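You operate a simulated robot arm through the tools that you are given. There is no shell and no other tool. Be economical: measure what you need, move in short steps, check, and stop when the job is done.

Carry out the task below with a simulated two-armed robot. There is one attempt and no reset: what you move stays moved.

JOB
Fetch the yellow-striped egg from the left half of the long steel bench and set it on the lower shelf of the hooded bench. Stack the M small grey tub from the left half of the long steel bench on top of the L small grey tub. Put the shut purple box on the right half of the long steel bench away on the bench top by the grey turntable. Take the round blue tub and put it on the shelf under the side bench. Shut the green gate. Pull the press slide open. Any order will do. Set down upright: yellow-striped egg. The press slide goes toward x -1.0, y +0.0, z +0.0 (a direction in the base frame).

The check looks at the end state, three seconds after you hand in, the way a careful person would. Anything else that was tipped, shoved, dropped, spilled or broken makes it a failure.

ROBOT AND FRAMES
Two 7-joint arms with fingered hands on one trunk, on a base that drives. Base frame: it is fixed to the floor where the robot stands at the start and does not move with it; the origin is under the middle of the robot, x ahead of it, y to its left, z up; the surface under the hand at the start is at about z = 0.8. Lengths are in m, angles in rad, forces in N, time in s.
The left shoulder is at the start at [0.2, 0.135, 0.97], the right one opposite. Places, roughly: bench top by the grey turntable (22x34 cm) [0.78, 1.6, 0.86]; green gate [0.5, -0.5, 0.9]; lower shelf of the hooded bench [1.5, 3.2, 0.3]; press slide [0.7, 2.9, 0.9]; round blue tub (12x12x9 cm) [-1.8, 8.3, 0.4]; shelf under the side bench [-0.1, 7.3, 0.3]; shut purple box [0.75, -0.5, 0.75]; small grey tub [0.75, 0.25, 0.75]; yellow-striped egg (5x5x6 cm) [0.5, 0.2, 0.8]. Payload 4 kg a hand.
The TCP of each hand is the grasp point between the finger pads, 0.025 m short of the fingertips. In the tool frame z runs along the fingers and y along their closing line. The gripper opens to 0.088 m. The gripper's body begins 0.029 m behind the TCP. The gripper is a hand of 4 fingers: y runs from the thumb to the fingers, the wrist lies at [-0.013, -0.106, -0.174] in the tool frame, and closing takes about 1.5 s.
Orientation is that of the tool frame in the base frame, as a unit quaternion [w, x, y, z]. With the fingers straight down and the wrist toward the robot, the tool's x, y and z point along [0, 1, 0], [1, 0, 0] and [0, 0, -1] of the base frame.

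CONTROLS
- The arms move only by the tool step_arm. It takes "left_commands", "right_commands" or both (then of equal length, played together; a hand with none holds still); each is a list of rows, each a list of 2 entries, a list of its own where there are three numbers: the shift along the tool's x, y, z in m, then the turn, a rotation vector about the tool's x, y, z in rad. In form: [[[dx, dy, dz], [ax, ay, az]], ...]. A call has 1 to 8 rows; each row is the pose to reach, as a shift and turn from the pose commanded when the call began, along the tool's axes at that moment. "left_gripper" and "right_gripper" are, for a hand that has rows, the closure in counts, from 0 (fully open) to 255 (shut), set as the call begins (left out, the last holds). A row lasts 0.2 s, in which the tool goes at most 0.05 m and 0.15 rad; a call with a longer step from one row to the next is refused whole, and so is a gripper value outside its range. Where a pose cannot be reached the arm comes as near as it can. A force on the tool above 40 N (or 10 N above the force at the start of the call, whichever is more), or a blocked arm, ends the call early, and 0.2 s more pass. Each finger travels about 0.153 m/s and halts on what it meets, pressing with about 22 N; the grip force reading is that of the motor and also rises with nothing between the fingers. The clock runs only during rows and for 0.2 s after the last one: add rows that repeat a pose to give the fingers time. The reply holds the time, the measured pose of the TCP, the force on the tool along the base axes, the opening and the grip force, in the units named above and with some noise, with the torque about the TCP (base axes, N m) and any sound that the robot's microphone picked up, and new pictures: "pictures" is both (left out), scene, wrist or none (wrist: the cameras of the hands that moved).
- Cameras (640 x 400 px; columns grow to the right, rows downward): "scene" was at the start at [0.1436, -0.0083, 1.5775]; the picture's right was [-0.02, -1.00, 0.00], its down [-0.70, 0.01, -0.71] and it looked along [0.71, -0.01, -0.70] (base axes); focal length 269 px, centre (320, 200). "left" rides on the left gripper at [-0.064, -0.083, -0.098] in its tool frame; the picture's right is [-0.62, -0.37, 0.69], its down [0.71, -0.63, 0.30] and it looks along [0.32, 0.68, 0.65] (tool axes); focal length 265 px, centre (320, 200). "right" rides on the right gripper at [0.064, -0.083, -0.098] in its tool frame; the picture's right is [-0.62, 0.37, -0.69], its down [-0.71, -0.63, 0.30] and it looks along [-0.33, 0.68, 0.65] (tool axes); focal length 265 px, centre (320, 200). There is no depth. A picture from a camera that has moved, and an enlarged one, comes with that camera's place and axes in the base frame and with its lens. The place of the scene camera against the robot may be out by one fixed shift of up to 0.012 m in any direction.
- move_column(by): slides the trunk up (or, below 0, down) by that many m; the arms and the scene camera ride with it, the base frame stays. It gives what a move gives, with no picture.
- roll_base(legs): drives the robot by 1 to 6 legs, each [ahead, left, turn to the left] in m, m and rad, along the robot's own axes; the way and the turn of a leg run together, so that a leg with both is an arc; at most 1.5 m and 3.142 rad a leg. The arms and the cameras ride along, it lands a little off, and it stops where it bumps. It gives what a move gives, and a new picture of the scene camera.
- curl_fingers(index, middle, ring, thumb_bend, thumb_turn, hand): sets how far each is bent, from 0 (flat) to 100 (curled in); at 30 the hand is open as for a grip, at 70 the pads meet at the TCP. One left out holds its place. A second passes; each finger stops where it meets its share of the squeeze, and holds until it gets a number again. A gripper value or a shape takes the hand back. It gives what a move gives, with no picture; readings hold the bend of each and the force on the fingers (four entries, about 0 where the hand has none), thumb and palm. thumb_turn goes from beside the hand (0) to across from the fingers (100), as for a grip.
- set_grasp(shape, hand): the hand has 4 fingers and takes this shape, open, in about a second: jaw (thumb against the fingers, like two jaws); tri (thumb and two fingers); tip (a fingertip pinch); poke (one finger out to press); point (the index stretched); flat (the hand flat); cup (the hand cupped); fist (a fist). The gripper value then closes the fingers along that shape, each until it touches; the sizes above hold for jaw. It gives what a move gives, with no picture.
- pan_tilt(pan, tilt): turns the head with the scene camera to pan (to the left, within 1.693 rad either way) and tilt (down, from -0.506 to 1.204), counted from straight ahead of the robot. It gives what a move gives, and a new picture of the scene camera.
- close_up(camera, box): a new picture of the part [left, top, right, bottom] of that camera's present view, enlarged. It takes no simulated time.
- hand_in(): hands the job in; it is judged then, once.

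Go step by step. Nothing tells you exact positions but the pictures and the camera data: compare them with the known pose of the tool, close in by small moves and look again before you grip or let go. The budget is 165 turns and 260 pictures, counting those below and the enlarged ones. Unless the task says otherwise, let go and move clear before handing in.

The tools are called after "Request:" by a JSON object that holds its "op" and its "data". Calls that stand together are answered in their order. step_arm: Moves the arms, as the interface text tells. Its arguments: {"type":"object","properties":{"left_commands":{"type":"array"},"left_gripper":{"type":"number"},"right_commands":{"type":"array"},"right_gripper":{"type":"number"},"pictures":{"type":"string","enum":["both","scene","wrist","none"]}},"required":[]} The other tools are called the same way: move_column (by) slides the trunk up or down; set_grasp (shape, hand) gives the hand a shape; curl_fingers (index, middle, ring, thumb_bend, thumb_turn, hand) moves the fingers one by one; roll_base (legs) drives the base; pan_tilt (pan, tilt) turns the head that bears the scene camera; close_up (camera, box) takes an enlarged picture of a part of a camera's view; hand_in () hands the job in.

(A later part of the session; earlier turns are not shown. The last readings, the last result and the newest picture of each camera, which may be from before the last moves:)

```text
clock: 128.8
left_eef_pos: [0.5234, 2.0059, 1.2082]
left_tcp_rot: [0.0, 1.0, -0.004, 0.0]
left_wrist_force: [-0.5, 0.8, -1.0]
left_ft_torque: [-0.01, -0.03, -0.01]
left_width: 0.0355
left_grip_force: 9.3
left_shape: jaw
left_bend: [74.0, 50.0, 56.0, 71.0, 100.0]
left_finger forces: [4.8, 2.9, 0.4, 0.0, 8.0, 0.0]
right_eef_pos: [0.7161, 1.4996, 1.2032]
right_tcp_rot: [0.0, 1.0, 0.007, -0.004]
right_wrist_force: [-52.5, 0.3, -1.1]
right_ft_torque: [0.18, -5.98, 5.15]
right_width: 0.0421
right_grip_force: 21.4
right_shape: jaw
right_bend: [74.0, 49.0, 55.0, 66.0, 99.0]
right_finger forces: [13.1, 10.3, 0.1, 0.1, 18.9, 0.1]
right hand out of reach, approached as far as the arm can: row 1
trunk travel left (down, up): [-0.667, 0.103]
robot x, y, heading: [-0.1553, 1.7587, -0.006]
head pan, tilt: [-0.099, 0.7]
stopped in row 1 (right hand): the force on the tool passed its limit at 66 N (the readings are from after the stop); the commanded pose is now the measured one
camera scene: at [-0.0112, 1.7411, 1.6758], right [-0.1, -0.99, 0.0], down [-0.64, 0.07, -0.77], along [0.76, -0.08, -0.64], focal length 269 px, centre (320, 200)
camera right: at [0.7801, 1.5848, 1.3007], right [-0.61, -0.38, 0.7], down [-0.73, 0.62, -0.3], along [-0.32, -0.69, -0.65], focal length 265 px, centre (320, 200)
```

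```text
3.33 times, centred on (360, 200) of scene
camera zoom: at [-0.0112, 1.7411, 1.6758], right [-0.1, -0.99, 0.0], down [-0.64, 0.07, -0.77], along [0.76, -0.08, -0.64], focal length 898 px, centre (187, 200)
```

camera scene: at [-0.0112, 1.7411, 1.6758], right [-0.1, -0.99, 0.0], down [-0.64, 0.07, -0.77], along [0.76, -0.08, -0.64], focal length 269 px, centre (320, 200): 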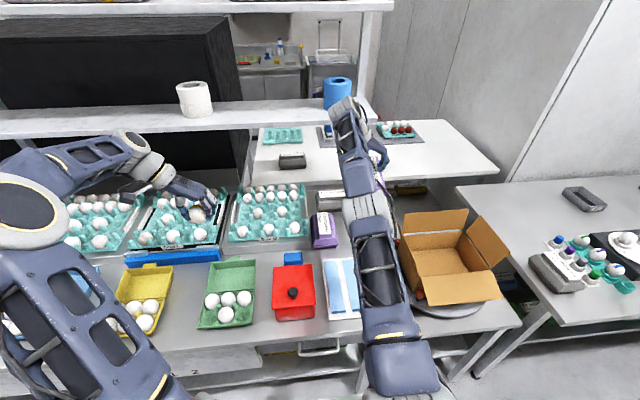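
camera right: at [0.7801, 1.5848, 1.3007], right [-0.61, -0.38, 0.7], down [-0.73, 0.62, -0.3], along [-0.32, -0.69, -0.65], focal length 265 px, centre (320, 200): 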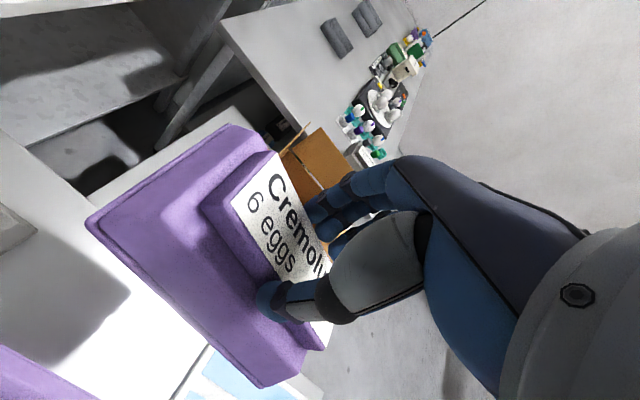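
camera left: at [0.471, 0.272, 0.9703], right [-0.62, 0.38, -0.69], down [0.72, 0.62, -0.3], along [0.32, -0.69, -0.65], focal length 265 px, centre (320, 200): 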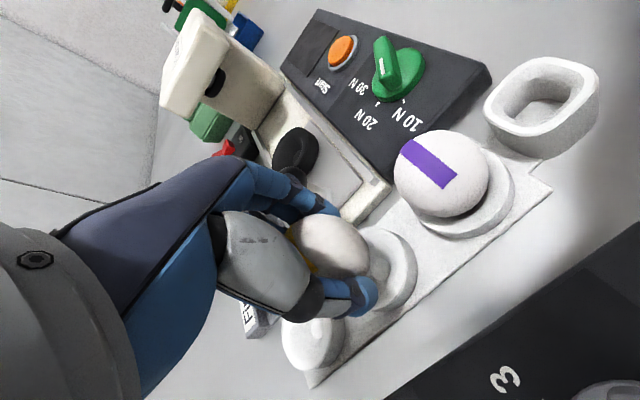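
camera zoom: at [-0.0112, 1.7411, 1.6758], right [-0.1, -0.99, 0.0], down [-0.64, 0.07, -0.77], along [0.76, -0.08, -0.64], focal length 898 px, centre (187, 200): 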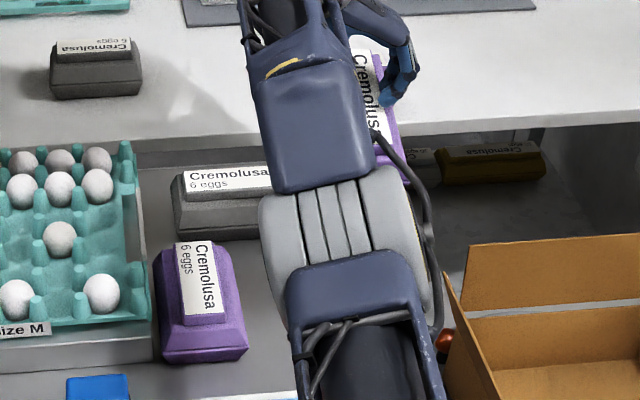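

The hand's back hit the shelf edge: I must go in lower, under the shelf. I back out, lower the hand to z≈1.0 first, and check the shelf items.

Request:
{"op": "roll_base", "data": {"legs": [[-0.2, 0, 0]]}}

Request:
{"op": "step_arm", "data": {"right_commands": [[[-0.02, 0, 0.04], [0, 0, 0]], [[-0.04, 0, 0.08], [0, 0, 0]], [[-0.05, 0, 0.12], [0, 0, 0]], [[-0.05, 0, 0.16], [0, 0, 0]], [[-0.05, 0, 0.19], [0, 0, 0]], [[-0.05, 0, 0.19], [0, 0, 0]]], "pictures": "both"}}

Request:
{"op": "close_up", "data": {"camera": "scene", "box": [240, 40, 480, 240]}}

```text
clock: 130.4
left_eef_pos: [0.322, 2.005, 1.2083]
left_tcp_rot: [0.0, 1.0, -0.006, -0.001]
left_wrist_force: [-0.4, -0.9, -0.5]
left_ft_torque: [0.01, 0.0, 0.02]
left_width: 0.0355
left_grip_force: 9.1
left_shape: jaw
left_bend: [74.0, 50.0, 56.0, 71.0, 100.0]
left_finger forces: [4.8, 2.9, 0.4, 0.1, 7.9, 0.0]
right_eef_pos: [0.5132, 1.4981, 1.1988]
right_tcp_rot: [0.002, 1.0, 0.004, -0.005]
right_wrist_force: [0.9, -0.4, -4.2]
right_ft_torque: [-0.01, 0.07, 0.01]
right_width: 0.0423
right_grip_force: 21.8
right_shape: jaw
right_bend: [74.0, 49.0, 55.0, 66.0, 99.0]
right_finger forces: [12.9, 9.7, 0.1, 0.1, 18.9, 0.0]
trunk travel left (down, up): [-0.667, 0.103]
robot x, y, heading: [-0.3602, 1.7615, -0.009]
head pan, tilt: [-0.099, 0.7]
camera scene: at [-0.2125, 1.7415, 1.6755], right [-0.11, -0.99, 0.0], down [-0.64, 0.07, -0.76], along [0.76, -0.08, -0.64], focal length 269 px, centre (320, 200)
```

scene: 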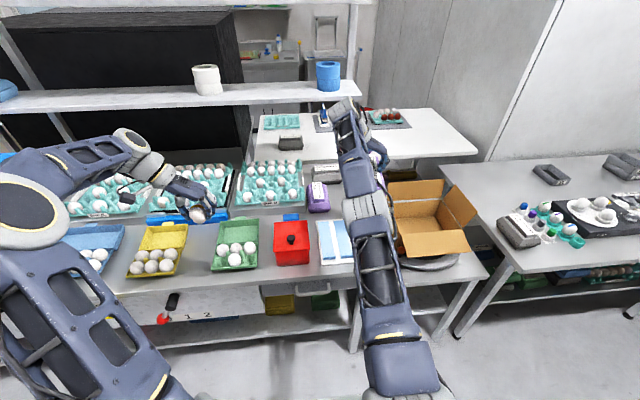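

```text
clock: 131.8
left_eef_pos: [0.3219, 2.0042, 1.2073]
left_tcp_rot: [0.0, 1.0, -0.007, -0.001]
left_wrist_force: [0.6, 0.5, -1.1]
left_ft_torque: [0.01, -0.02, -0.02]
left_width: 0.0354
left_grip_force: 8.5
left_shape: jaw
left_bend: [74.0, 50.0, 56.0, 71.0, 100.0]
left_finger forces: [4.9, 2.9, 0.4, 0.0, 7.9, 0.1]
right_eef_pos: [0.5328, 1.4892, 1.0027]
right_tcp_rot: [0.001, 1.0, 0.004, -0.005]
right_wrist_force: [0.1, 0.3, -4.4]
right_ft_torque: [0.0, 0.02, 0.0]
right_width: 0.0421
right_grip_force: 21.6
right_shape: jaw
right_bend: [74.0, 49.0, 55.0, 66.0, 99.0]
right_finger forces: [12.9, 9.7, 0.0, 0.0, 19.0, 0.0]
right hand out of reach, approached as far as the arm can: row 1, 2, 3, 4, 5, 6
trunk travel left (down, up): [-0.667, 0.103]
robot x, y, heading: [-0.3622, 1.7584, -0.01]
head pan, tilt: [-0.099, 0.7]
camera scene: at [-0.2126, 1.7415, 1.6755], right [-0.11, -0.99, 0.0], down [-0.64, 0.07, -0.76], along [0.76, -0.08, -0.64], focal length 269 px, centre (320, 200)
camera right: at [0.5964, 1.574, 1.1008], right [-0.61, -0.37, 0.7], down [-0.72, 0.62, -0.3], along [-0.33, -0.69, -0.65], focal length 265 px, centre (320, 200)
```

scene: 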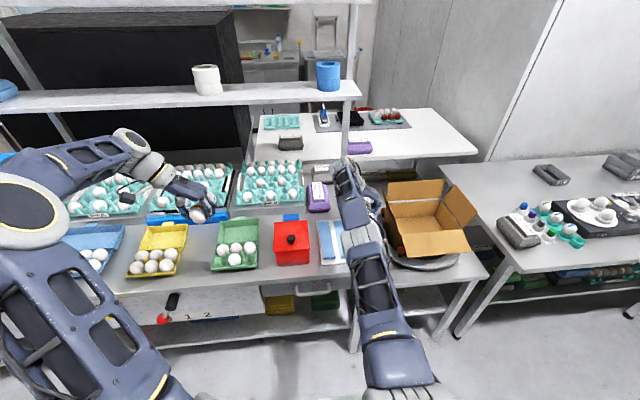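
right: 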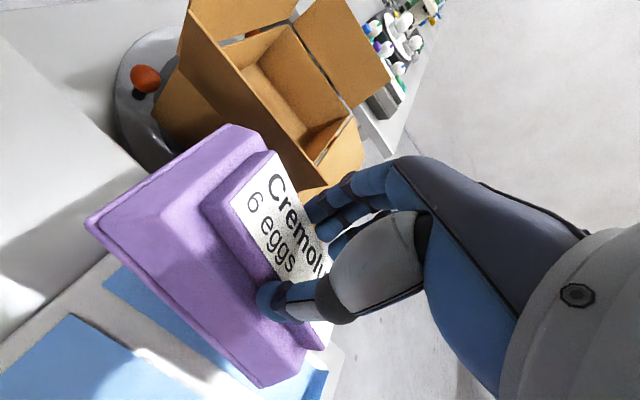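

```text
2.00 times, centred on (360, 140) of scene
camera zoom: at [-0.2126, 1.7415, 1.6755], right [-0.11, -0.99, 0.0], down [-0.64, 0.07, -0.76], along [0.76, -0.08, -0.64], focal length 539 px, centre (240, 320)
```

zoom: 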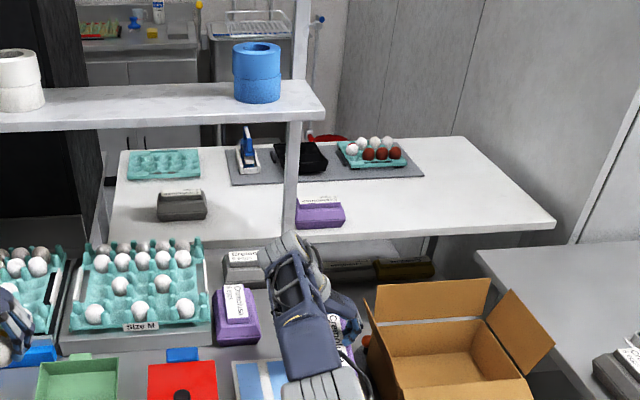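

Clear and low enough now. I drive forward 0.21 m and 0.035 m left.

Request:
{"op": "roll_base", "data": {"legs": [[0, 0.035, 0.009], [0.2, 0, 0]]}}

Request:
{"op": "close_up", "data": {"camera": "right", "box": [0, 0, 640, 400]}}

Request:
{"op": "close_up", "data": {"camera": "scene", "box": [280, 140, 440, 260]}}

```text
clock: 133.9
left_eef_pos: [0.5204, 2.0458, 1.207]
left_tcp_rot: [0.001, 1.0, -0.002, -0.001]
left_wrist_force: [0.2, -0.4, -0.9]
left_ft_torque: [0.01, 0.0, -0.02]
left_width: 0.0356
left_grip_force: 9.2
left_shape: jaw
left_bend: [74.0, 50.0, 56.0, 71.0, 100.0]
left_finger forces: [4.7, 3.0, 0.4, 0.0, 7.9, 0.0]
right_eef_pos: [0.7364, 1.5315, 1.0029]
right_tcp_rot: [0.0, 1.0, 0.008, -0.005]
right_wrist_force: [-0.1, 0.0, -4.2]
right_ft_torque: [-0.02, 0.02, 0.0]
right_width: 0.0422
right_grip_force: 21.9
right_shape: jaw
right_bend: [74.0, 49.0, 55.0, 66.0, 100.0]
right_finger forces: [13.1, 9.3, 0.0, 0.1, 18.9, 0.0]
trunk travel left (down, up): [-0.667, 0.103]
robot x, y, heading: [-0.1579, 1.7906, 0.003]
head pan, tilt: [-0.099, 0.7]
camera scene: at [-0.0107, 1.7786, 1.6756], right [-0.1, -1.0, 0.0], down [-0.64, 0.06, -0.76], along [0.76, -0.07, -0.64], focal length 269 px, centre (320, 200)
```

scene: 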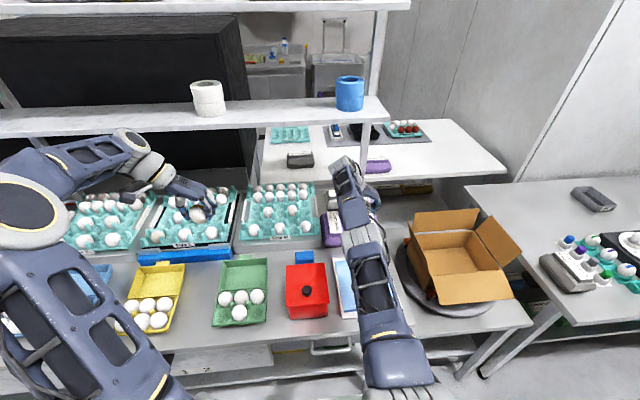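

```text
1.00 times, centred on (320, 200) of right (not enlarged: the box is as wide or as high as the picture)
camera zoom: at [0.7997, 1.6183, 1.1011], right [-0.61, -0.38, 0.7], down [-0.73, 0.62, -0.3], along [-0.32, -0.69, -0.65], focal length 265 px, centre (320, 200)
```

zoom: 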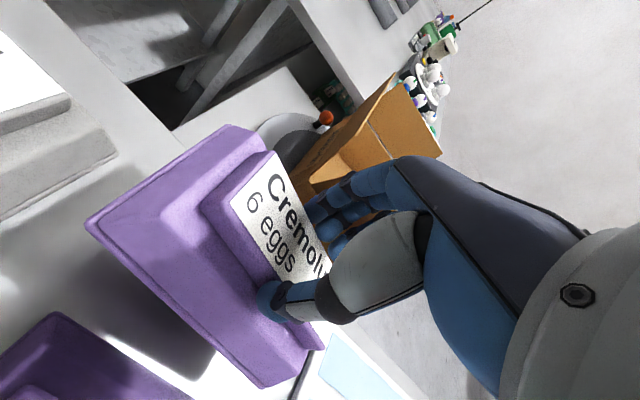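

```text
3.33 times, centred on (360, 200) of scene
camera zoom: at [-0.0107, 1.7786, 1.6756], right [-0.1, -1.0, 0.0], down [-0.64, 0.06, -0.76], along [0.76, -0.07, -0.64], focal length 898 px, centre (187, 200)
```

zoom: 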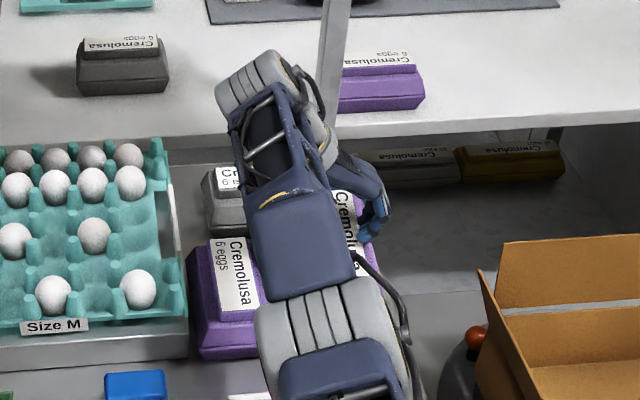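

My box clears both neighbours. I shift 12 mm right and lower.

Request:
{"op": "step_arm", "data": {"right_commands": [[[0, 0.012, 0.015], [0, 0, -0.03]], [[0, 0.012, 0.03], [0, 0, -0.03]], [[0, 0.012, 0.04], [0, 0, -0.03]], [[0, 0.012, 0.04], [0, 0, -0.03]]], "pictures": "wrist"}}

Request:
{"op": "step_arm", "data": {"right_commands": [[[0, 0, 0.006], [0, 0, 0]], [[0, 0, 0.012], [0, 0, 0]], [[0, 0, 0.018], [0, 0, 0]], [[0, 0, 0.024], [0, 0, 0]]], "pictures": "wrist"}}

```text
clock: 134.9
left_eef_pos: [0.5219, 2.0464, 1.2065]
left_tcp_rot: [0.0, 1.0, -0.002, 0.0]
left_wrist_force: [-1.0, 0.5, -0.4]
left_ft_torque: [0.0, -0.02, 0.0]
left_width: 0.0355
left_grip_force: 9.1
left_shape: jaw
left_bend: [74.0, 50.0, 56.0, 71.0, 100.0]
left_finger forces: [4.8, 2.9, 0.4, 0.0, 7.7, 0.0]
right_eef_pos: [0.7357, 1.5216, 0.9621]
right_tcp_rot: [0.0, 1.0, 0.023, -0.007]
right_wrist_force: [-1.8, 0.5, -0.6]
right_ft_torque: [-0.07, 0.04, 0.04]
right_width: 0.0399
right_grip_force: 21.8
right_shape: jaw
right_bend: [74.0, 47.0, 55.0, 69.0, 100.0]
right_finger forces: [12.8, 8.9, 0.0, 0.1, 17.7, 0.0]
trunk travel left (down, up): [-0.667, 0.103]
robot x, y, heading: [-0.1532, 1.7947, 0.002]
head pan, tilt: [-0.099, 0.7]
camera right: at [0.7971, 1.6079, 1.06], right [-0.59, -0.4, 0.7], down [-0.75, 0.6, -0.3], along [-0.3, -0.7, -0.65], focal length 265 px, centre (320, 200)
```

right: 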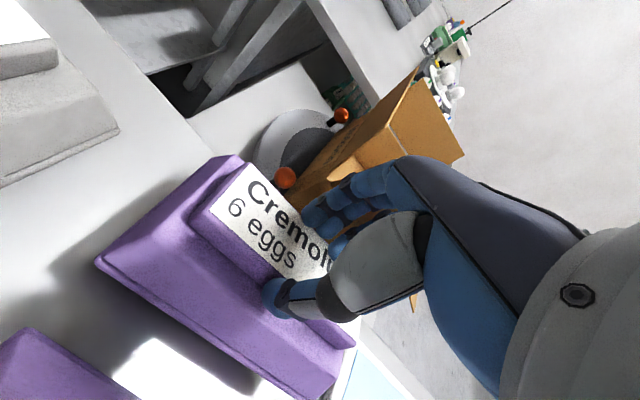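

```text
clock: 135.6
left_eef_pos: [0.5208, 2.0464, 1.2077]
left_tcp_rot: [0.0, 1.0, -0.001, 0.001]
left_wrist_force: [-0.3, 0.5, -0.6]
left_ft_torque: [-0.01, -0.02, 0.0]
left_width: 0.0354
left_grip_force: 9.0
left_shape: jaw
left_bend: [74.0, 50.0, 56.0, 71.0, 100.0]
left_finger forces: [4.8, 3.0, 0.4, 0.1, 7.8, 0.0]
right_eef_pos: [0.7381, 1.5203, 0.9604]
right_tcp_rot: [0.006, 1.0, 0.025, 0.001]
right_wrist_force: [-5.6, 0.8, 16.3]
right_ft_torque: [-0.35, 0.15, -0.1]
right_width: 0.0417
right_grip_force: 22.2
right_shape: jaw
right_bend: [75.0, 48.0, 55.0, 67.0, 100.0]
right_finger forces: [17.1, 12.5, 0.1, 0.0, 19.4, 0.0]
trunk travel left (down, up): [-0.667, 0.103]
robot x, y, heading: [-0.1548, 1.7941, 0.002]
head pan, tilt: [-0.099, 0.7]
stopped in row 3 (right hand): the force on the tool passed its limit at 44 N (the readings are from after the stop); the commanded pose is now the measured one
camera right: at [0.7984, 1.6092, 1.0583], right [-0.6, -0.39, 0.7], down [-0.74, 0.59, -0.31], along [-0.29, -0.71, -0.65], focal length 265 px, centre (320, 200)
```

right: 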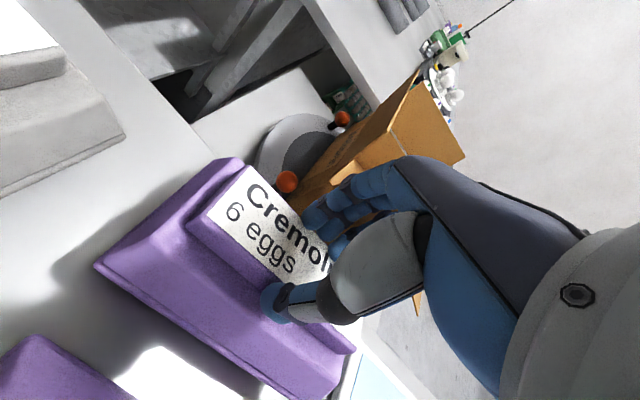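

The box rests on the bench. I open the hand and lift clear.

Request:
{"op": "step_arm", "data": {"right_commands": [[[0, 0, -0.002], [0, 0, 0]], [[0, 0, -0.002], [0, 0, 0]], [[0, 0, -0.002], [0, 0, 0]], [[0, 0, -0.002], [0, 0, 0]], [[0, 0, -0.03], [0, 0, 0]], [[0, 0, -0.06], [0, 0, 0]]], "right_gripper": 0, "pictures": "wrist"}}

Request:
{"op": "roll_base", "data": {"legs": [[-0.3, 0, 0]]}}

Request:
{"op": "close_up", "data": {"camera": "scene", "box": [260, 140, 420, 260]}}

```text
clock: 137.0
left_eef_pos: [0.5217, 2.0466, 1.2078]
left_tcp_rot: [0.0, 1.0, -0.002, -0.001]
left_wrist_force: [-1.0, -0.2, -0.3]
left_ft_torque: [0.02, -0.02, 0.0]
left_width: 0.0352
left_grip_force: 9.0
left_shape: jaw
left_bend: [74.0, 50.0, 56.0, 71.0, 100.0]
left_finger forces: [4.8, 2.9, 0.5, 0.1, 7.8, 0.0]
right_eef_pos: [0.7395, 1.521, 1.0192]
right_tcp_rot: [0.003, 1.0, 0.024, -0.002]
right_wrist_force: [-0.1, 1.0, 0.3]
right_ft_torque: [0.0, 0.01, 0.0]
right_width: 0.0875
right_grip_force: 0.0
right_shape: jaw
right_bend: [30.0, 30.0, 30.0, 30.0, 98.0]
right_finger forces: [0.0, 0.0, 0.0, 0.0, 0.0, 0.1]
trunk travel left (down, up): [-0.667, 0.103]
robot x, y, heading: [-0.1598, 1.7949, 0.0]
head pan, tilt: [-0.099, 0.7]
camera right: at [0.801, 1.6095, 1.1164], right [-0.6, -0.39, 0.7], down [-0.75, 0.59, -0.31], along [-0.29, -0.7, -0.65], focal length 265 px, centre (320, 200)
```

right: 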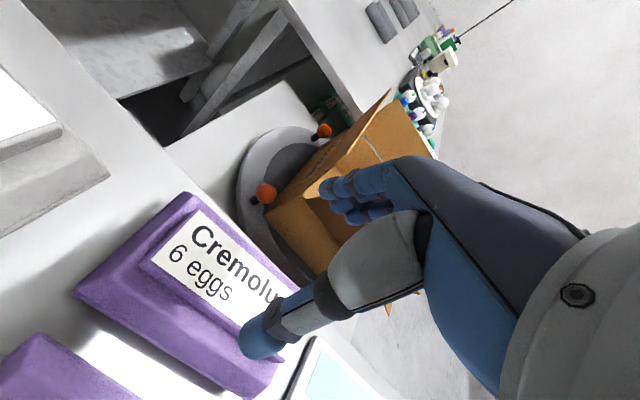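

```text
clock: 139.1
left_eef_pos: [0.21, 2.0487, 1.2067]
left_tcp_rot: [0.0, 1.0, 0.002, 0.0]
left_wrist_force: [0.3, 0.7, 0.2]
left_ft_torque: [-0.02, 0.01, 0.0]
left_width: 0.0354
left_grip_force: 9.4
left_shape: jaw
left_bend: [74.0, 50.0, 56.0, 71.0, 100.0]
left_finger forces: [4.8, 2.9, 0.4, 0.0, 7.9, 0.0]
right_eef_pos: [0.4319, 1.5263, 1.019]
right_tcp_rot: [0.004, 1.0, 0.028, -0.002]
right_wrist_force: [-0.2, 0.2, -1.0]
right_ft_torque: [0.03, 0.01, -0.02]
right_width: 0.0876
right_grip_force: 0.1
right_shape: jaw
right_bend: [30.0, 30.0, 30.0, 30.0, 98.0]
right_finger forces: [0.1, 0.0, 0.0, 0.0, 0.0, 0.0]
trunk travel left (down, up): [-0.667, 0.103]
robot x, y, heading: [-0.4665, 1.7929, 0.006]
head pan, tilt: [-0.099, 0.7]
camera scene: at [-0.3212, 1.778, 1.6756], right [-0.09, -1.0, 0.0], down [-0.64, 0.06, -0.76], along [0.76, -0.07, -0.64], focal length 269 px, centre (320, 200)
```

scene: 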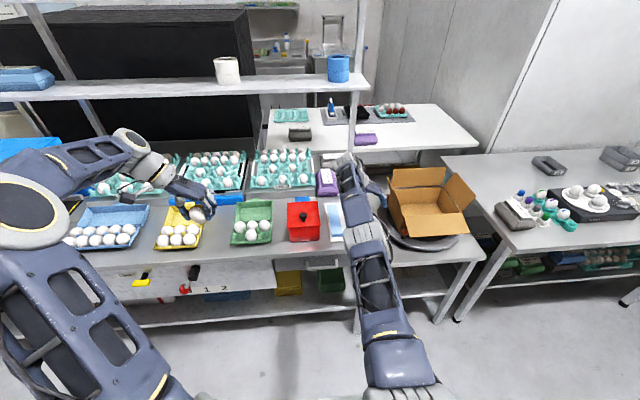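

```text
3.33 times, centred on (340, 200) of scene
camera zoom: at [-0.3212, 1.778, 1.6756], right [-0.09, -1.0, 0.0], down [-0.64, 0.06, -0.76], along [0.76, -0.07, -0.64], focal length 898 px, centre (253, 200)
```

zoom: 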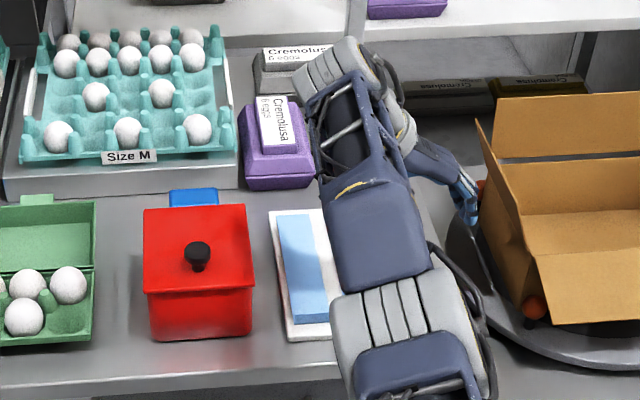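

I raise the right hand, then drive left toward the press slide and look.

Request:
{"op": "step_arm", "data": {"right_commands": [[[-0.02, 0, -0.04], [0, 0, 0]], [[-0.04, 0, -0.08], [0, 0, 0]], [[-0.06, 0, -0.12], [0, 0, 0]], [[-0.08, 0, -0.12], [0, 0, 0]]], "pictures": "none"}}

Request:
{"op": "roll_base", "data": {"legs": [[0, 0.9, 0]]}}

Request:
{"op": "pan_tilt", "data": {"pan": -0.6, "tilt": 0.6}}

Request:
{"op": "pan_tilt", "data": {"pan": 0.3, "tilt": 0.6}}

```text
clock: 140.1
left_eef_pos: [0.2106, 2.0486, 1.2069]
left_tcp_rot: [0.0, 1.0, 0.001, -0.001]
left_wrist_force: [0.9, -0.1, -0.7]
left_ft_torque: [-0.01, -0.02, 0.02]
left_width: 0.0354
left_grip_force: 8.8
left_shape: jaw
left_bend: [74.0, 50.0, 56.0, 71.0, 100.0]
left_finger forces: [4.8, 2.8, 0.4, 0.0, 7.8, 0.0]
right_eef_pos: [0.4222, 1.5146, 1.1491]
right_tcp_rot: [0.004, 1.0, 0.027, -0.002]
right_wrist_force: [0.4, 0.6, 1.0]
right_ft_torque: [-0.02, 0.0, 0.0]
right_width: 0.0876
right_grip_force: 0.1
right_shape: jaw
right_bend: [30.0, 30.0, 30.0, 30.0, 98.0]
right_finger forces: [0.0, 0.0, 0.0, 0.0, 0.1, 0.0]
right hand out of reach, approached as far as the arm can: row 1, 2, 3, 4
trunk travel left (down, up): [-0.667, 0.103]
robot x, y, heading: [-0.4663, 1.7926, 0.011]
head pan, tilt: [-0.099, 0.7]
```

```text
clock: 144.8
left_eef_pos: [0.208, 2.9383, 1.2065]
left_tcp_rot: [0.0, 1.0, -0.003, -0.001]
left_wrist_force: [-0.2, 0.3, -0.1]
left_ft_torque: [-0.03, 0.01, -0.02]
left_width: 0.0353
left_grip_force: 8.6
left_shape: jaw
left_bend: [74.0, 50.0, 56.0, 71.0, 100.0]
left_finger forces: [4.9, 3.0, 0.4, 0.1, 7.8, 0.0]
right_eef_pos: [0.417, 2.4032, 1.1493]
right_tcp_rot: [0.003, 1.0, 0.024, -0.001]
right_wrist_force: [-0.4, 0.3, -0.6]
right_ft_torque: [0.0, -0.04, 0.01]
right_width: 0.0879
right_grip_force: 0.1
right_shape: jaw
right_bend: [30.0, 30.0, 30.0, 30.0, 98.0]
right_finger forces: [0.0, 0.0, 0.0, 0.0, 0.0, 0.0]
trunk travel left (down, up): [-0.667, 0.103]
robot x, y, heading: [-0.471, 2.6865, -0.004]
head pan, tilt: [-0.099, 0.7]
camera scene: at [-0.325, 2.6721, 1.6756], right [-0.1, -0.99, 0.0], down [-0.64, 0.06, -0.76], along [0.76, -0.08, -0.64], focal length 269 px, centre (320, 200)
```

scene: 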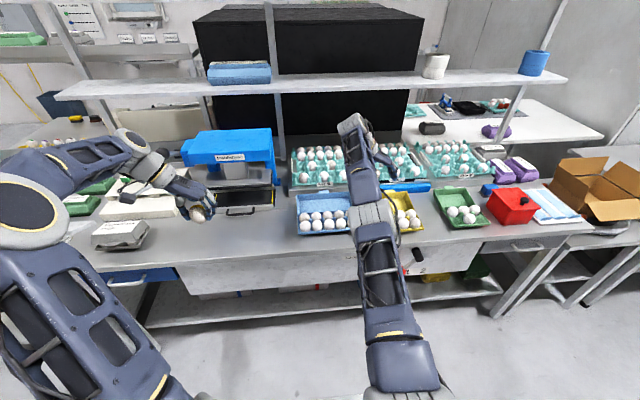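

```text
clock: 145.7
left_eef_pos: [0.2082, 2.9386, 1.2082]
left_tcp_rot: [-0.001, 1.0, -0.004, -0.001]
left_wrist_force: [-0.7, 0.0, -0.8]
left_ft_torque: [-0.02, 0.03, 0.01]
left_width: 0.0353
left_grip_force: 8.8
left_shape: jaw
left_bend: [74.0, 50.0, 56.0, 71.0, 100.0]
left_finger forces: [4.8, 2.9, 0.4, 0.0, 7.8, 0.1]
right_eef_pos: [0.4173, 2.4018, 1.1496]
right_tcp_rot: [0.003, 1.0, 0.023, -0.001]
right_wrist_force: [0.0, 0.2, 0.2]
right_ft_torque: [0.01, -0.03, -0.04]
right_width: 0.0878
right_grip_force: 0.1
right_shape: jaw
right_bend: [30.0, 30.0, 30.0, 30.0, 98.0]
right_finger forces: [0.0, 0.0, 0.0, 0.0, 0.1, 0.0]
trunk travel left (down, up): [-0.667, 0.103]
robot x, y, heading: [-0.4728, 2.6909, 0.001]
head pan, tilt: [-0.6, 0.6]
camera scene: at [-0.3365, 2.6307, 1.6842], right [-0.56, -0.83, 0.0], down [-0.47, 0.32, -0.82], along [0.68, -0.47, -0.57], focal length 269 px, centre (320, 200)
```

scene: 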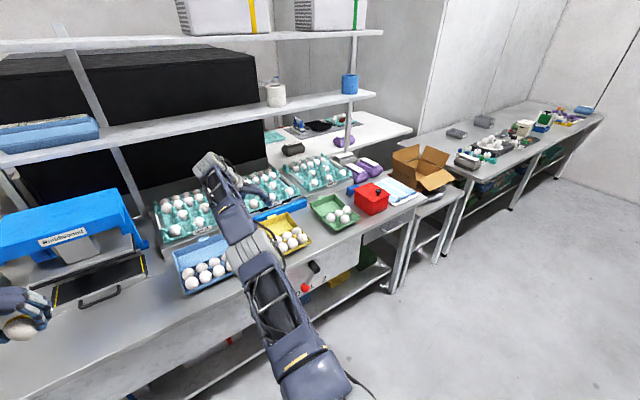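

```text
clock: 146.9
left_eef_pos: [0.2078, 2.9382, 1.2065]
left_tcp_rot: [0.0, 1.0, -0.004, -0.001]
left_wrist_force: [-0.6, -0.7, -0.5]
left_ft_torque: [0.01, 0.0, 0.01]
left_width: 0.0354
left_grip_force: 9.4
left_shape: jaw
left_bend: [74.0, 50.0, 56.0, 71.0, 100.0]
left_finger forces: [4.8, 3.0, 0.4, 0.1, 7.9, 0.0]
right_eef_pos: [0.4162, 2.4009, 1.1483]
right_tcp_rot: [0.004, 1.0, 0.022, -0.002]
right_wrist_force: [0.6, -1.4, -0.1]
right_ft_torque: [-0.02, 0.01, -0.01]
right_width: 0.0876
right_grip_force: 0.1
right_shape: jaw
right_bend: [30.0, 30.0, 30.0, 30.0, 98.0]
right_finger forces: [0.0, 0.0, 0.1, 0.1, 0.0, 0.1]
trunk travel left (down, up): [-0.667, 0.103]
robot x, y, heading: [-0.4705, 2.6892, -0.002]
head pan, tilt: [0.3, 0.6]
camera scene: at [-0.325, 2.7066, 1.6842], right [0.29, -0.96, 0.0], down [-0.54, -0.17, -0.82], along [0.79, 0.24, -0.57], focal length 269 px, centre (320, 200)
```

scene: 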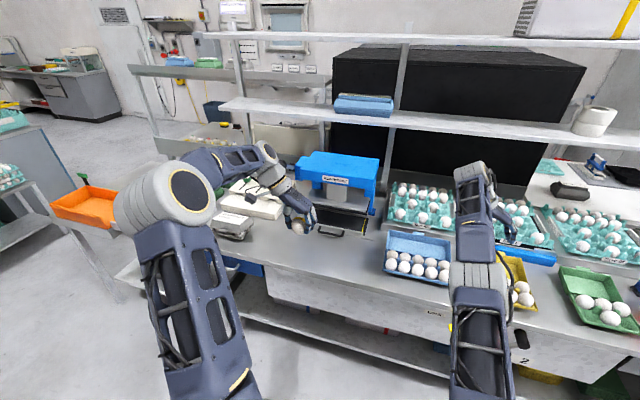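

The press is the blue machine with a black slide and handle. I zoom on the purple boxes to verify, and on the slide.

Request:
{"op": "close_up", "data": {"camera": "scene", "box": [260, 130, 420, 250]}}

Request:
{"op": "pan_tilt", "data": {"pan": -0.75, "tilt": 0.5}}

Request:
{"op": "close_up", "data": {"camera": "scene", "box": [270, 120, 430, 240]}}

```text
3.33 times, centred on (340, 190) of scene
camera zoom: at [-0.325, 2.7066, 1.6842], right [0.29, -0.96, 0.0], down [-0.54, -0.17, -0.82], along [0.79, 0.24, -0.57], focal length 898 px, centre (253, 233)
```

zoom: 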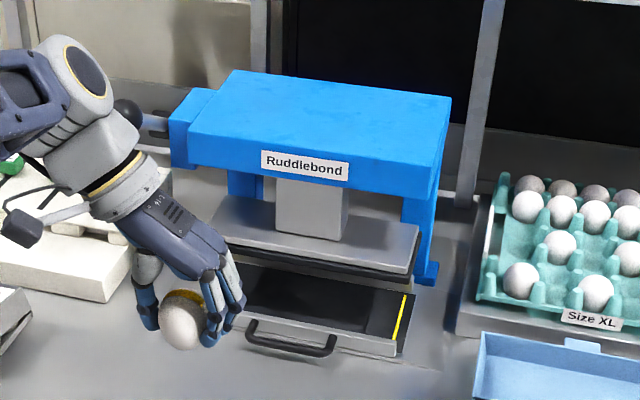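

```text
clock: 148.2
left_eef_pos: [0.2079, 2.9382, 1.2081]
left_tcp_rot: [0.0, 1.0, -0.003, -0.001]
left_wrist_force: [-0.1, 0.6, -0.8]
left_ft_torque: [-0.02, 0.0, 0.01]
left_width: 0.0354
left_grip_force: 9.2
left_shape: jaw
left_bend: [74.0, 50.0, 56.0, 71.0, 100.0]
left_finger forces: [4.8, 2.8, 0.3, 0.1, 7.9, 0.0]
right_eef_pos: [0.4162, 2.4024, 1.1488]
right_tcp_rot: [0.003, 1.0, 0.022, -0.002]
right_wrist_force: [-0.3, 0.9, -0.8]
right_ft_torque: [-0.02, 0.01, 0.01]
right_width: 0.0879
right_grip_force: 0.0
right_shape: jaw
right_bend: [30.0, 30.0, 30.0, 30.0, 98.0]
right_finger forces: [0.0, 0.0, 0.1, 0.0, 0.1, 0.0]
trunk travel left (down, up): [-0.667, 0.103]
robot x, y, heading: [-0.4707, 2.6915, -0.0]
head pan, tilt: [-0.75, 0.499]
camera scene: at [-0.3429, 2.6185, 1.6933], right [-0.68, -0.73, 0.0], down [-0.35, 0.33, -0.88], along [0.64, -0.6, -0.48], focal length 269 px, centre (320, 200)
```

scene: 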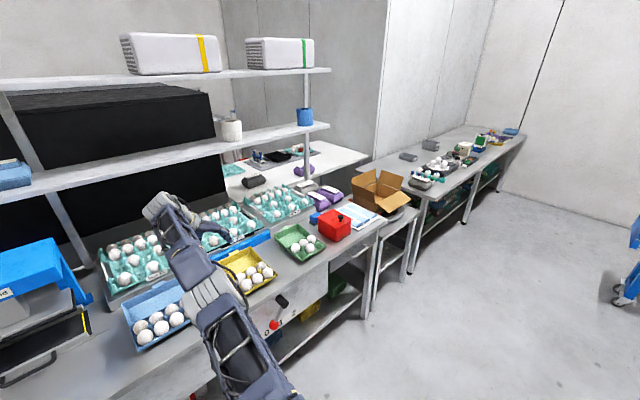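

```text
3.33 times, centred on (350, 180) of scene
camera zoom: at [-0.3429, 2.6185, 1.6933], right [-0.68, -0.73, 0.0], down [-0.35, 0.33, -0.88], along [0.64, -0.6, -0.48], focal length 898 px, centre (220, 267)
```

zoom: 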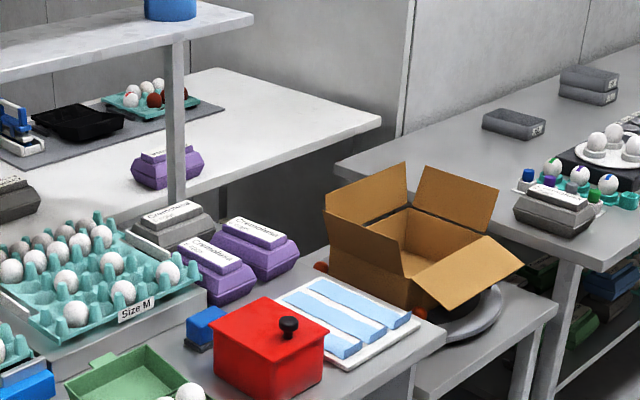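

The purple box sits well beside the other one. The slide's handle bar is at about x≈0.56, y 2.87–2.98, z≈0.88. I turn the right hand back to standard and drive there.

Request:
{"op": "step_arm", "data": {"right_commands": [[[0, 0.02, 0], [0, 0, -0.14]], [[-0.02, 0.03, 0], [0, 0, -0.28]], [[-0.04, 0.03, 0], [0, 0, -0.42]], [[-0.06, 0.03, 0], [0, 0, -0.56]], [[-0.08, 0.03, 0], [0, 0, -0.7]], [[-0.1, 0.03, 0], [0, 0, -0.84]], [[-0.12, 0.03, 0], [0, 0, -0.98]], [[-0.14, 0.03, 0], [0, 0, -1.12]]], "pictures": "none"}}

Request:
{"op": "step_arm", "data": {"right_commands": [[[0, 0, 0], [0, 0, -0.14]], [[0, 0, 0], [0, 0, -0.28]], [[0, 0, 0], [0, 0, -0.4]]], "pictures": "none"}}

Request:
{"op": "roll_base", "data": {"legs": [[0, 0.48, 0], [0.34, 0, 0]]}}

Request:
{"op": "pan_tilt", "data": {"pan": -0.2, "tilt": 0.8}}

```text
clock: 150.0
left_eef_pos: [0.2082, 2.9398, 1.2077]
left_tcp_rot: [0.0, 1.0, -0.004, -0.001]
left_wrist_force: [-0.5, -0.8, -1.2]
left_ft_torque: [-0.01, 0.03, 0.02]
left_width: 0.0352
left_grip_force: 8.5
left_shape: jaw
left_bend: [74.0, 50.0, 56.0, 71.0, 100.0]
left_finger forces: [4.8, 2.9, 0.4, 0.0, 7.8, 0.0]
right_eef_pos: [0.458, 2.311, 1.2002]
right_tcp_rot: [0.002, 0.834, 0.551, -0.004]
right_wrist_force: [-0.1, 0.8, -0.1]
right_ft_torque: [-0.04, 0.04, 0.02]
right_width: 0.0878
right_grip_force: 0.1
right_shape: jaw
right_bend: [30.0, 30.0, 30.0, 30.0, 98.0]
right_finger forces: [0.1, 0.0, 0.0, 0.1, 0.1, 0.0]
right hand out of reach, approached as far as the arm can: row 1, 2, 3, 4, 5, 6, 7, 8
trunk travel left (down, up): [-0.667, 0.103]
robot x, y, heading: [-0.4718, 2.6864, -0.0]
head pan, tilt: [-0.75, 0.499]
```

```text
clock: 150.8
left_eef_pos: [0.2078, 2.9385, 1.207]
left_tcp_rot: [0.0, 1.0, -0.004, -0.001]
left_wrist_force: [0.0, 0.5, -1.6]
left_ft_torque: [0.0, 0.03, 0.0]
left_width: 0.0356
left_grip_force: 9.5
left_shape: jaw
left_bend: [74.0, 50.0, 56.0, 71.0, 100.0]
left_finger forces: [4.8, 2.8, 0.4, 0.0, 7.8, 0.0]
right_eef_pos: [0.4479, 2.3145, 1.1957]
right_tcp_rot: [0.001, 0.708, 0.706, -0.004]
right_wrist_force: [1.1, -0.3, -0.5]
right_ft_torque: [0.02, 0.0, 0.03]
right_width: 0.0876
right_grip_force: 0.0
right_shape: jaw
right_bend: [30.0, 30.0, 30.0, 30.0, 98.0]
right_finger forces: [0.0, 0.0, 0.0, 0.0, 0.0, 0.0]
right hand out of reach, approached as far as the arm can: row 2, 3
trunk travel left (down, up): [-0.667, 0.103]
robot x, y, heading: [-0.4719, 2.6895, 0.001]
head pan, tilt: [-0.75, 0.499]
```

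```text
clock: 155.4
left_eef_pos: [0.5411, 3.4194, 1.2073]
left_tcp_rot: [0.001, 1.0, -0.001, -0.001]
left_wrist_force: [-0.6, -0.7, -1.2]
left_ft_torque: [0.02, 0.0, 0.0]
left_width: 0.0354
left_grip_force: 9.0
left_shape: jaw
left_bend: [74.0, 50.0, 56.0, 71.0, 100.0]
left_finger forces: [4.7, 2.9, 0.3, 0.1, 7.9, 0.1]
right_eef_pos: [0.7821, 2.795, 1.1952]
right_tcp_rot: [0.002, 0.707, 0.707, -0.005]
right_wrist_force: [-0.3, -0.6, -0.4]
right_ft_torque: [-0.02, 0.0, -0.02]
right_width: 0.0882
right_grip_force: 0.0
right_shape: jaw
right_bend: [30.0, 30.0, 30.0, 30.0, 98.0]
right_finger forces: [0.0, 0.1, 0.0, 0.0, 0.0, 0.0]
trunk travel left (down, up): [-0.667, 0.103]
robot x, y, heading: [-0.1353, 3.1658, 0.003]
head pan, tilt: [-0.75, 0.499]
camera scene: at [-0.0088, 3.0972, 1.6933], right [-0.68, -0.73, 0.0], down [-0.35, 0.32, -0.88], along [0.64, -0.6, -0.48], focal length 269 px, centre (320, 200)
```

scene: 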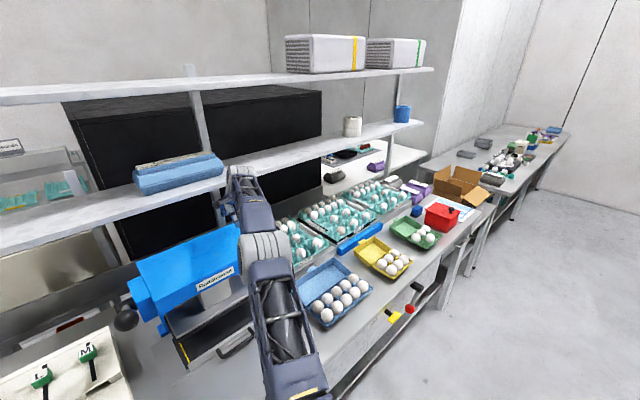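

```text
clock: 156.4
left_eef_pos: [0.541, 3.4197, 1.2075]
left_tcp_rot: [0.0, 1.0, -0.001, -0.001]
left_wrist_force: [0.2, 0.1, -1.6]
left_ft_torque: [-0.01, -0.02, 0.01]
left_width: 0.0356
left_grip_force: 8.4
left_shape: jaw
left_bend: [74.0, 50.0, 56.0, 71.0, 100.0]
left_finger forces: [4.8, 3.0, 0.4, 0.0, 7.8, 0.1]
right_eef_pos: [0.7832, 2.7965, 1.1965]
right_tcp_rot: [0.001, 0.707, 0.707, -0.004]
right_wrist_force: [-0.2, 0.2, -0.5]
right_ft_torque: [0.01, 0.05, -0.02]
right_width: 0.088
right_grip_force: 0.1
right_shape: jaw
right_bend: [30.0, 30.0, 30.0, 30.0, 98.0]
right_finger forces: [0.0, 0.0, 0.0, 0.1, 0.1, 0.0]
trunk travel left (down, up): [-0.667, 0.103]
robot x, y, heading: [-0.1381, 3.1667, 0.005]
head pan, tilt: [-0.201, 0.799]
camera scene: at [0.0036, 3.1432, 1.6674], right [-0.2, -0.98, 0.0], down [-0.7, 0.14, -0.7], along [0.68, -0.14, -0.72], focal length 269 px, centre (320, 200)
```

scene: 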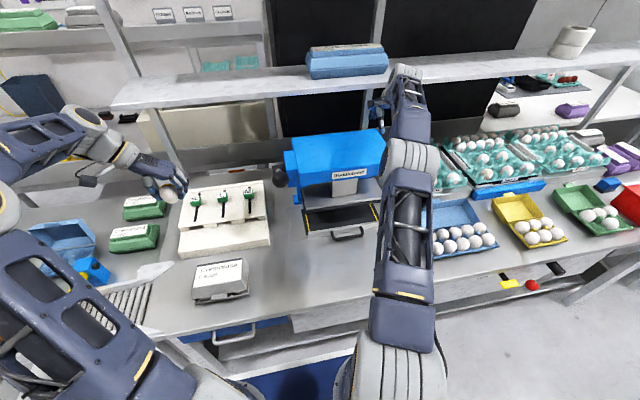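

I bring the right hand back and down toward the handle.

Request:
{"op": "step_arm", "data": {"right_commands": [[[0.02, -0.04, 0], [0, 0, 0]], [[0.04, -0.08, 0.0], [0, 0, 0]], [[0.06, -0.12, 0.01], [0, 0, 0]], [[0.085, -0.16, 0.02], [0, 0, 0]], [[0.105, -0.2, 0.04], [0, 0, 0]], [[0.125, -0.23, 0.07], [0, 0, 0]], [[0.13, -0.24, 0.11], [0, 0, 0]], [[0.13, -0.24, 0.15], [0, 0, 0]]], "pictures": "both"}}

Request:
{"op": "close_up", "data": {"camera": "scene", "box": [270, 150, 430, 270]}}

```text
clock: 157.7
left_eef_pos: [0.5405, 3.4212, 1.207]
left_tcp_rot: [0.0, 1.0, 0.0, 0.0]
left_wrist_force: [0.8, -0.2, -0.7]
left_ft_torque: [-0.01, 0.01, -0.02]
left_width: 0.0355
left_grip_force: 8.8
left_shape: jaw
left_bend: [74.0, 50.0, 56.0, 71.0, 100.0]
left_finger forces: [4.8, 3.0, 0.4, 0.0, 7.8, 0.1]
right_eef_pos: [0.592, 2.898, 1.1649]
right_tcp_rot: [0.027, 0.712, 0.702, 0.007]
right_wrist_force: [5.4, -4.1, 25.5]
right_ft_torque: [-0.31, -1.74, -0.2]
right_width: 0.0876
right_grip_force: 0.0
right_shape: jaw
right_bend: [26.0, 25.0, 26.0, 30.0, 98.0]
right_finger forces: [6.8, 13.1, 5.5, 0.0, 0.1, 0.1]
trunk travel left (down, up): [-0.667, 0.103]
robot x, y, heading: [-0.1364, 3.1662, -0.001]
head pan, tilt: [-0.201, 0.799]
stopped in row 6 (right hand): the force on the tool passed its limit at 46 N (the readings are from after the stop); the commanded pose is now the measured one
camera scene: at [0.0029, 3.1433, 1.6677], right [-0.2, -0.98, 0.0], down [-0.7, 0.14, -0.7], along [0.68, -0.14, -0.72], focal length 269 px, centre (320, 200)
camera right: at [0.5055, 2.9667, 1.2585], right [0.33, -0.61, 0.73], down [-0.63, -0.71, -0.31], along [0.71, -0.35, -0.61], focal length 265 px, centre (320, 200)
```

scene: 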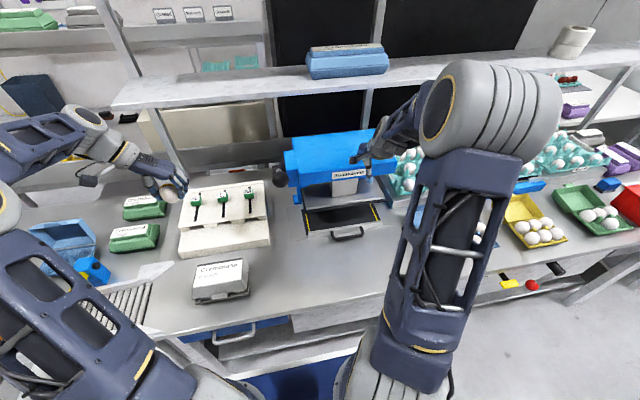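
right: 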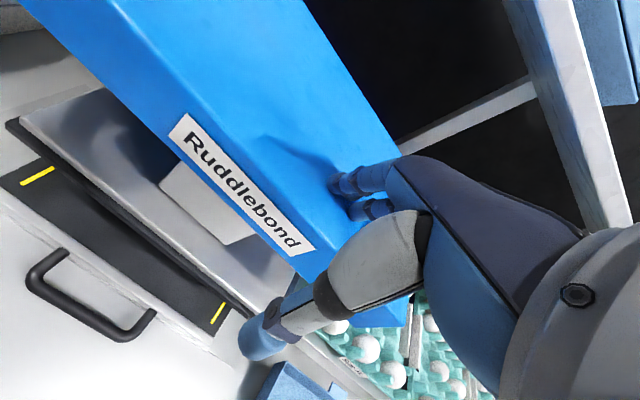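

```text
3.33 times, centred on (350, 210) of scene
camera zoom: at [0.0029, 3.1433, 1.6677], right [-0.2, -0.98, 0.0], down [-0.7, 0.14, -0.7], along [0.68, -0.14, -0.72], focal length 898 px, centre (220, 167)
```

zoom: 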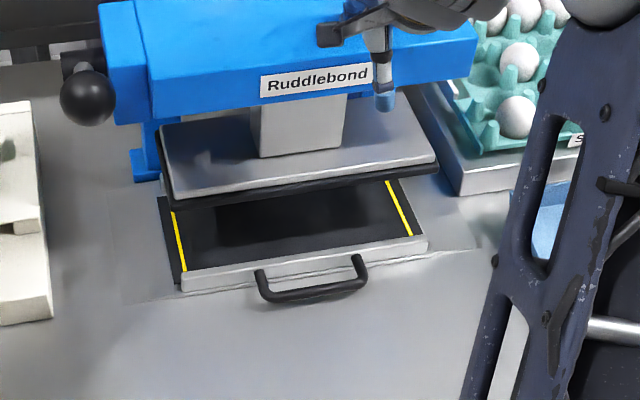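

The fingers brushed the press top lightly. The handle bar triangulates to (0.543,2.937,0.89). I lift off, straighten the hand, and come down in front with fingers over the gap behind the bar.

Request:
{"op": "step_arm", "data": {"right_commands": [[[0, 0, -0.03], [0, 0, 0]], [[0, -0.03, -0.04], [0.02, 0.01, -0.005]], [[0.02, -0.07, -0.04], [0.048, 0.028, -0.014]], [[0.039, -0.1, -0.02], [0.048, 0.028, -0.014]], [[0.039, -0.1, 0.02], [0.048, 0.028, -0.014]], [[0.039, -0.1, 0.06], [0.048, 0.028, -0.014]], [[0.039, -0.1, 0.1], [0.048, 0.028, -0.014]]], "right_gripper": 0, "pictures": "both"}}

Request:
{"op": "close_up", "data": {"camera": "scene", "box": [270, 170, 430, 290]}}

```text
clock: 159.3
left_eef_pos: [0.5408, 3.4192, 1.2064]
left_tcp_rot: [0.0, 1.0, -0.002, 0.0]
left_wrist_force: [-0.6, 0.3, -0.2]
left_ft_torque: [0.0, 0.01, 0.04]
left_width: 0.0353
left_grip_force: 8.7
left_shape: jaw
left_bend: [74.0, 50.0, 56.0, 71.0, 100.0]
left_finger forces: [4.8, 3.0, 0.4, 0.0, 7.8, 0.0]
right_eef_pos: [0.4913, 2.9367, 1.0522]
right_tcp_rot: [-0.008, 0.706, 0.708, -0.004]
right_wrist_force: [-0.2, 0.0, 0.1]
right_ft_torque: [0.0, 0.02, 0.04]
right_width: 0.0878
right_grip_force: 0.1
right_shape: jaw
right_bend: [30.0, 30.0, 30.0, 30.0, 98.0]
right_finger forces: [0.1, 0.1, 0.1, 0.0, 0.1, 0.0]
trunk travel left (down, up): [-0.667, 0.103]
robot x, y, heading: [-0.1339, 3.1625, 0.002]
head pan, tilt: [-0.201, 0.799]
camera scene: at [0.0032, 3.1433, 1.6674], right [-0.2, -0.98, 0.0], down [-0.7, 0.14, -0.7], along [0.68, -0.14, -0.72], focal length 269 px, centre (320, 200)
camera right: at [0.4107, 3.0015, 1.1527], right [0.38, -0.62, 0.68], down [-0.63, -0.71, -0.3], along [0.67, -0.32, -0.67], focal length 265 px, centre (320, 200)
```

scene: 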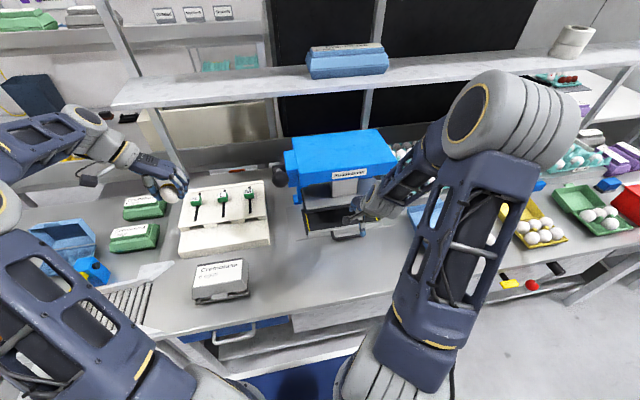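
right: 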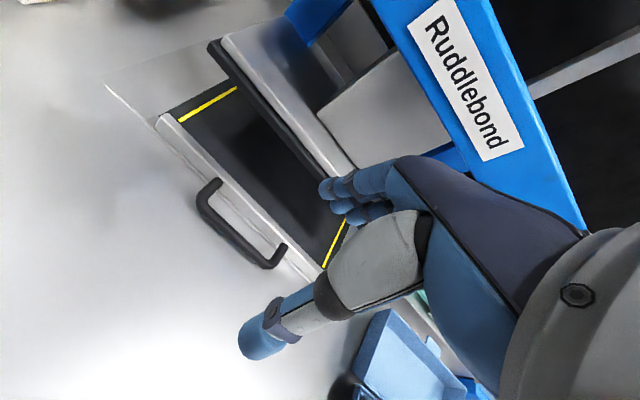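

```text
3.33 times, centred on (350, 230) of scene
camera zoom: at [0.0032, 3.1433, 1.6674], right [-0.2, -0.98, 0.0], down [-0.7, 0.14, -0.7], along [0.68, -0.14, -0.72], focal length 898 px, centre (220, 100)
```

zoom: 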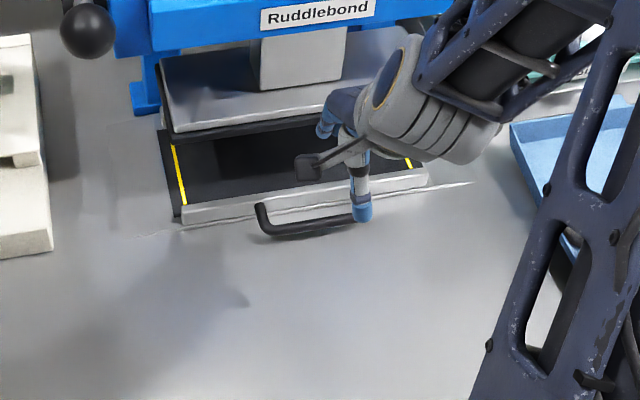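

The bar is confirmed at x≈0.542, y≈2.94. I move to x=0.514 so the fingers drop behind it, and lower in two stages.

Request:
{"op": "step_arm", "data": {"right_commands": [[[0.002, 0.023, 0.03], [0, 0, 0]], [[0.002, 0.023, 0.07], [0, 0, 0]], [[0.002, 0.023, 0.1], [0, 0, 0]], [[0.002, 0.023, 0.12], [0, 0, 0]], [[0.002, 0.023, 0.12], [0, 0, 0]]], "pictures": "wrist"}}

Request:
{"op": "close_up", "data": {"camera": "scene", "box": [290, 200, 410, 280]}}

```text
clock: 160.5
left_eef_pos: [0.541, 3.4198, 1.2081]
left_tcp_rot: [0.001, 1.0, -0.001, -0.001]
left_wrist_force: [0.2, -0.7, -1.0]
left_ft_torque: [-0.02, 0.03, 0.0]
left_width: 0.0354
left_grip_force: 8.7
left_shape: jaw
left_bend: [74.0, 50.0, 56.0, 71.0, 100.0]
left_finger forces: [4.8, 2.9, 0.5, 0.1, 7.8, 0.0]
right_eef_pos: [0.5154, 2.9401, 0.9348]
right_tcp_rot: [-0.009, 0.706, 0.708, -0.003]
right_wrist_force: [-0.3, -0.4, 0.6]
right_ft_torque: [0.01, -0.01, 0.02]
right_width: 0.0875
right_grip_force: 0.0
right_shape: jaw
right_bend: [30.0, 30.0, 30.0, 30.0, 98.0]
right_finger forces: [0.1, 0.1, 0.1, 0.0, 0.0, 0.0]
trunk travel left (down, up): [-0.667, 0.103]
robot x, y, heading: [-0.136, 3.1674, 0.004]
head pan, tilt: [-0.201, 0.799]
camera right: at [0.4329, 3.0042, 1.0342], right [0.38, -0.62, 0.68], down [-0.63, -0.71, -0.3], along [0.67, -0.32, -0.67], focal length 265 px, centre (320, 200)
```

right: 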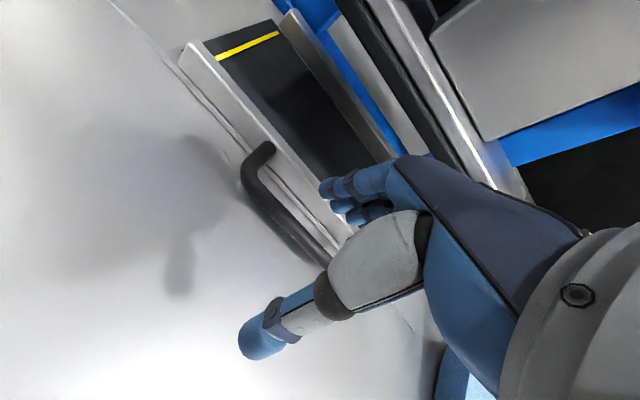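

```text
5.00 times, centred on (350, 240) of scene
camera zoom: at [0.0036, 3.1431, 1.6673], right [-0.2, -0.98, 0.0], down [-0.7, 0.14, -0.7], along [0.68, -0.14, -0.72], focal length 1347 px, centre (170, 0)
```

zoom: 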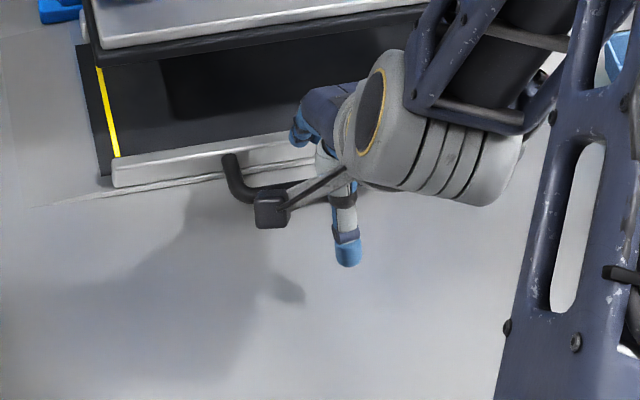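

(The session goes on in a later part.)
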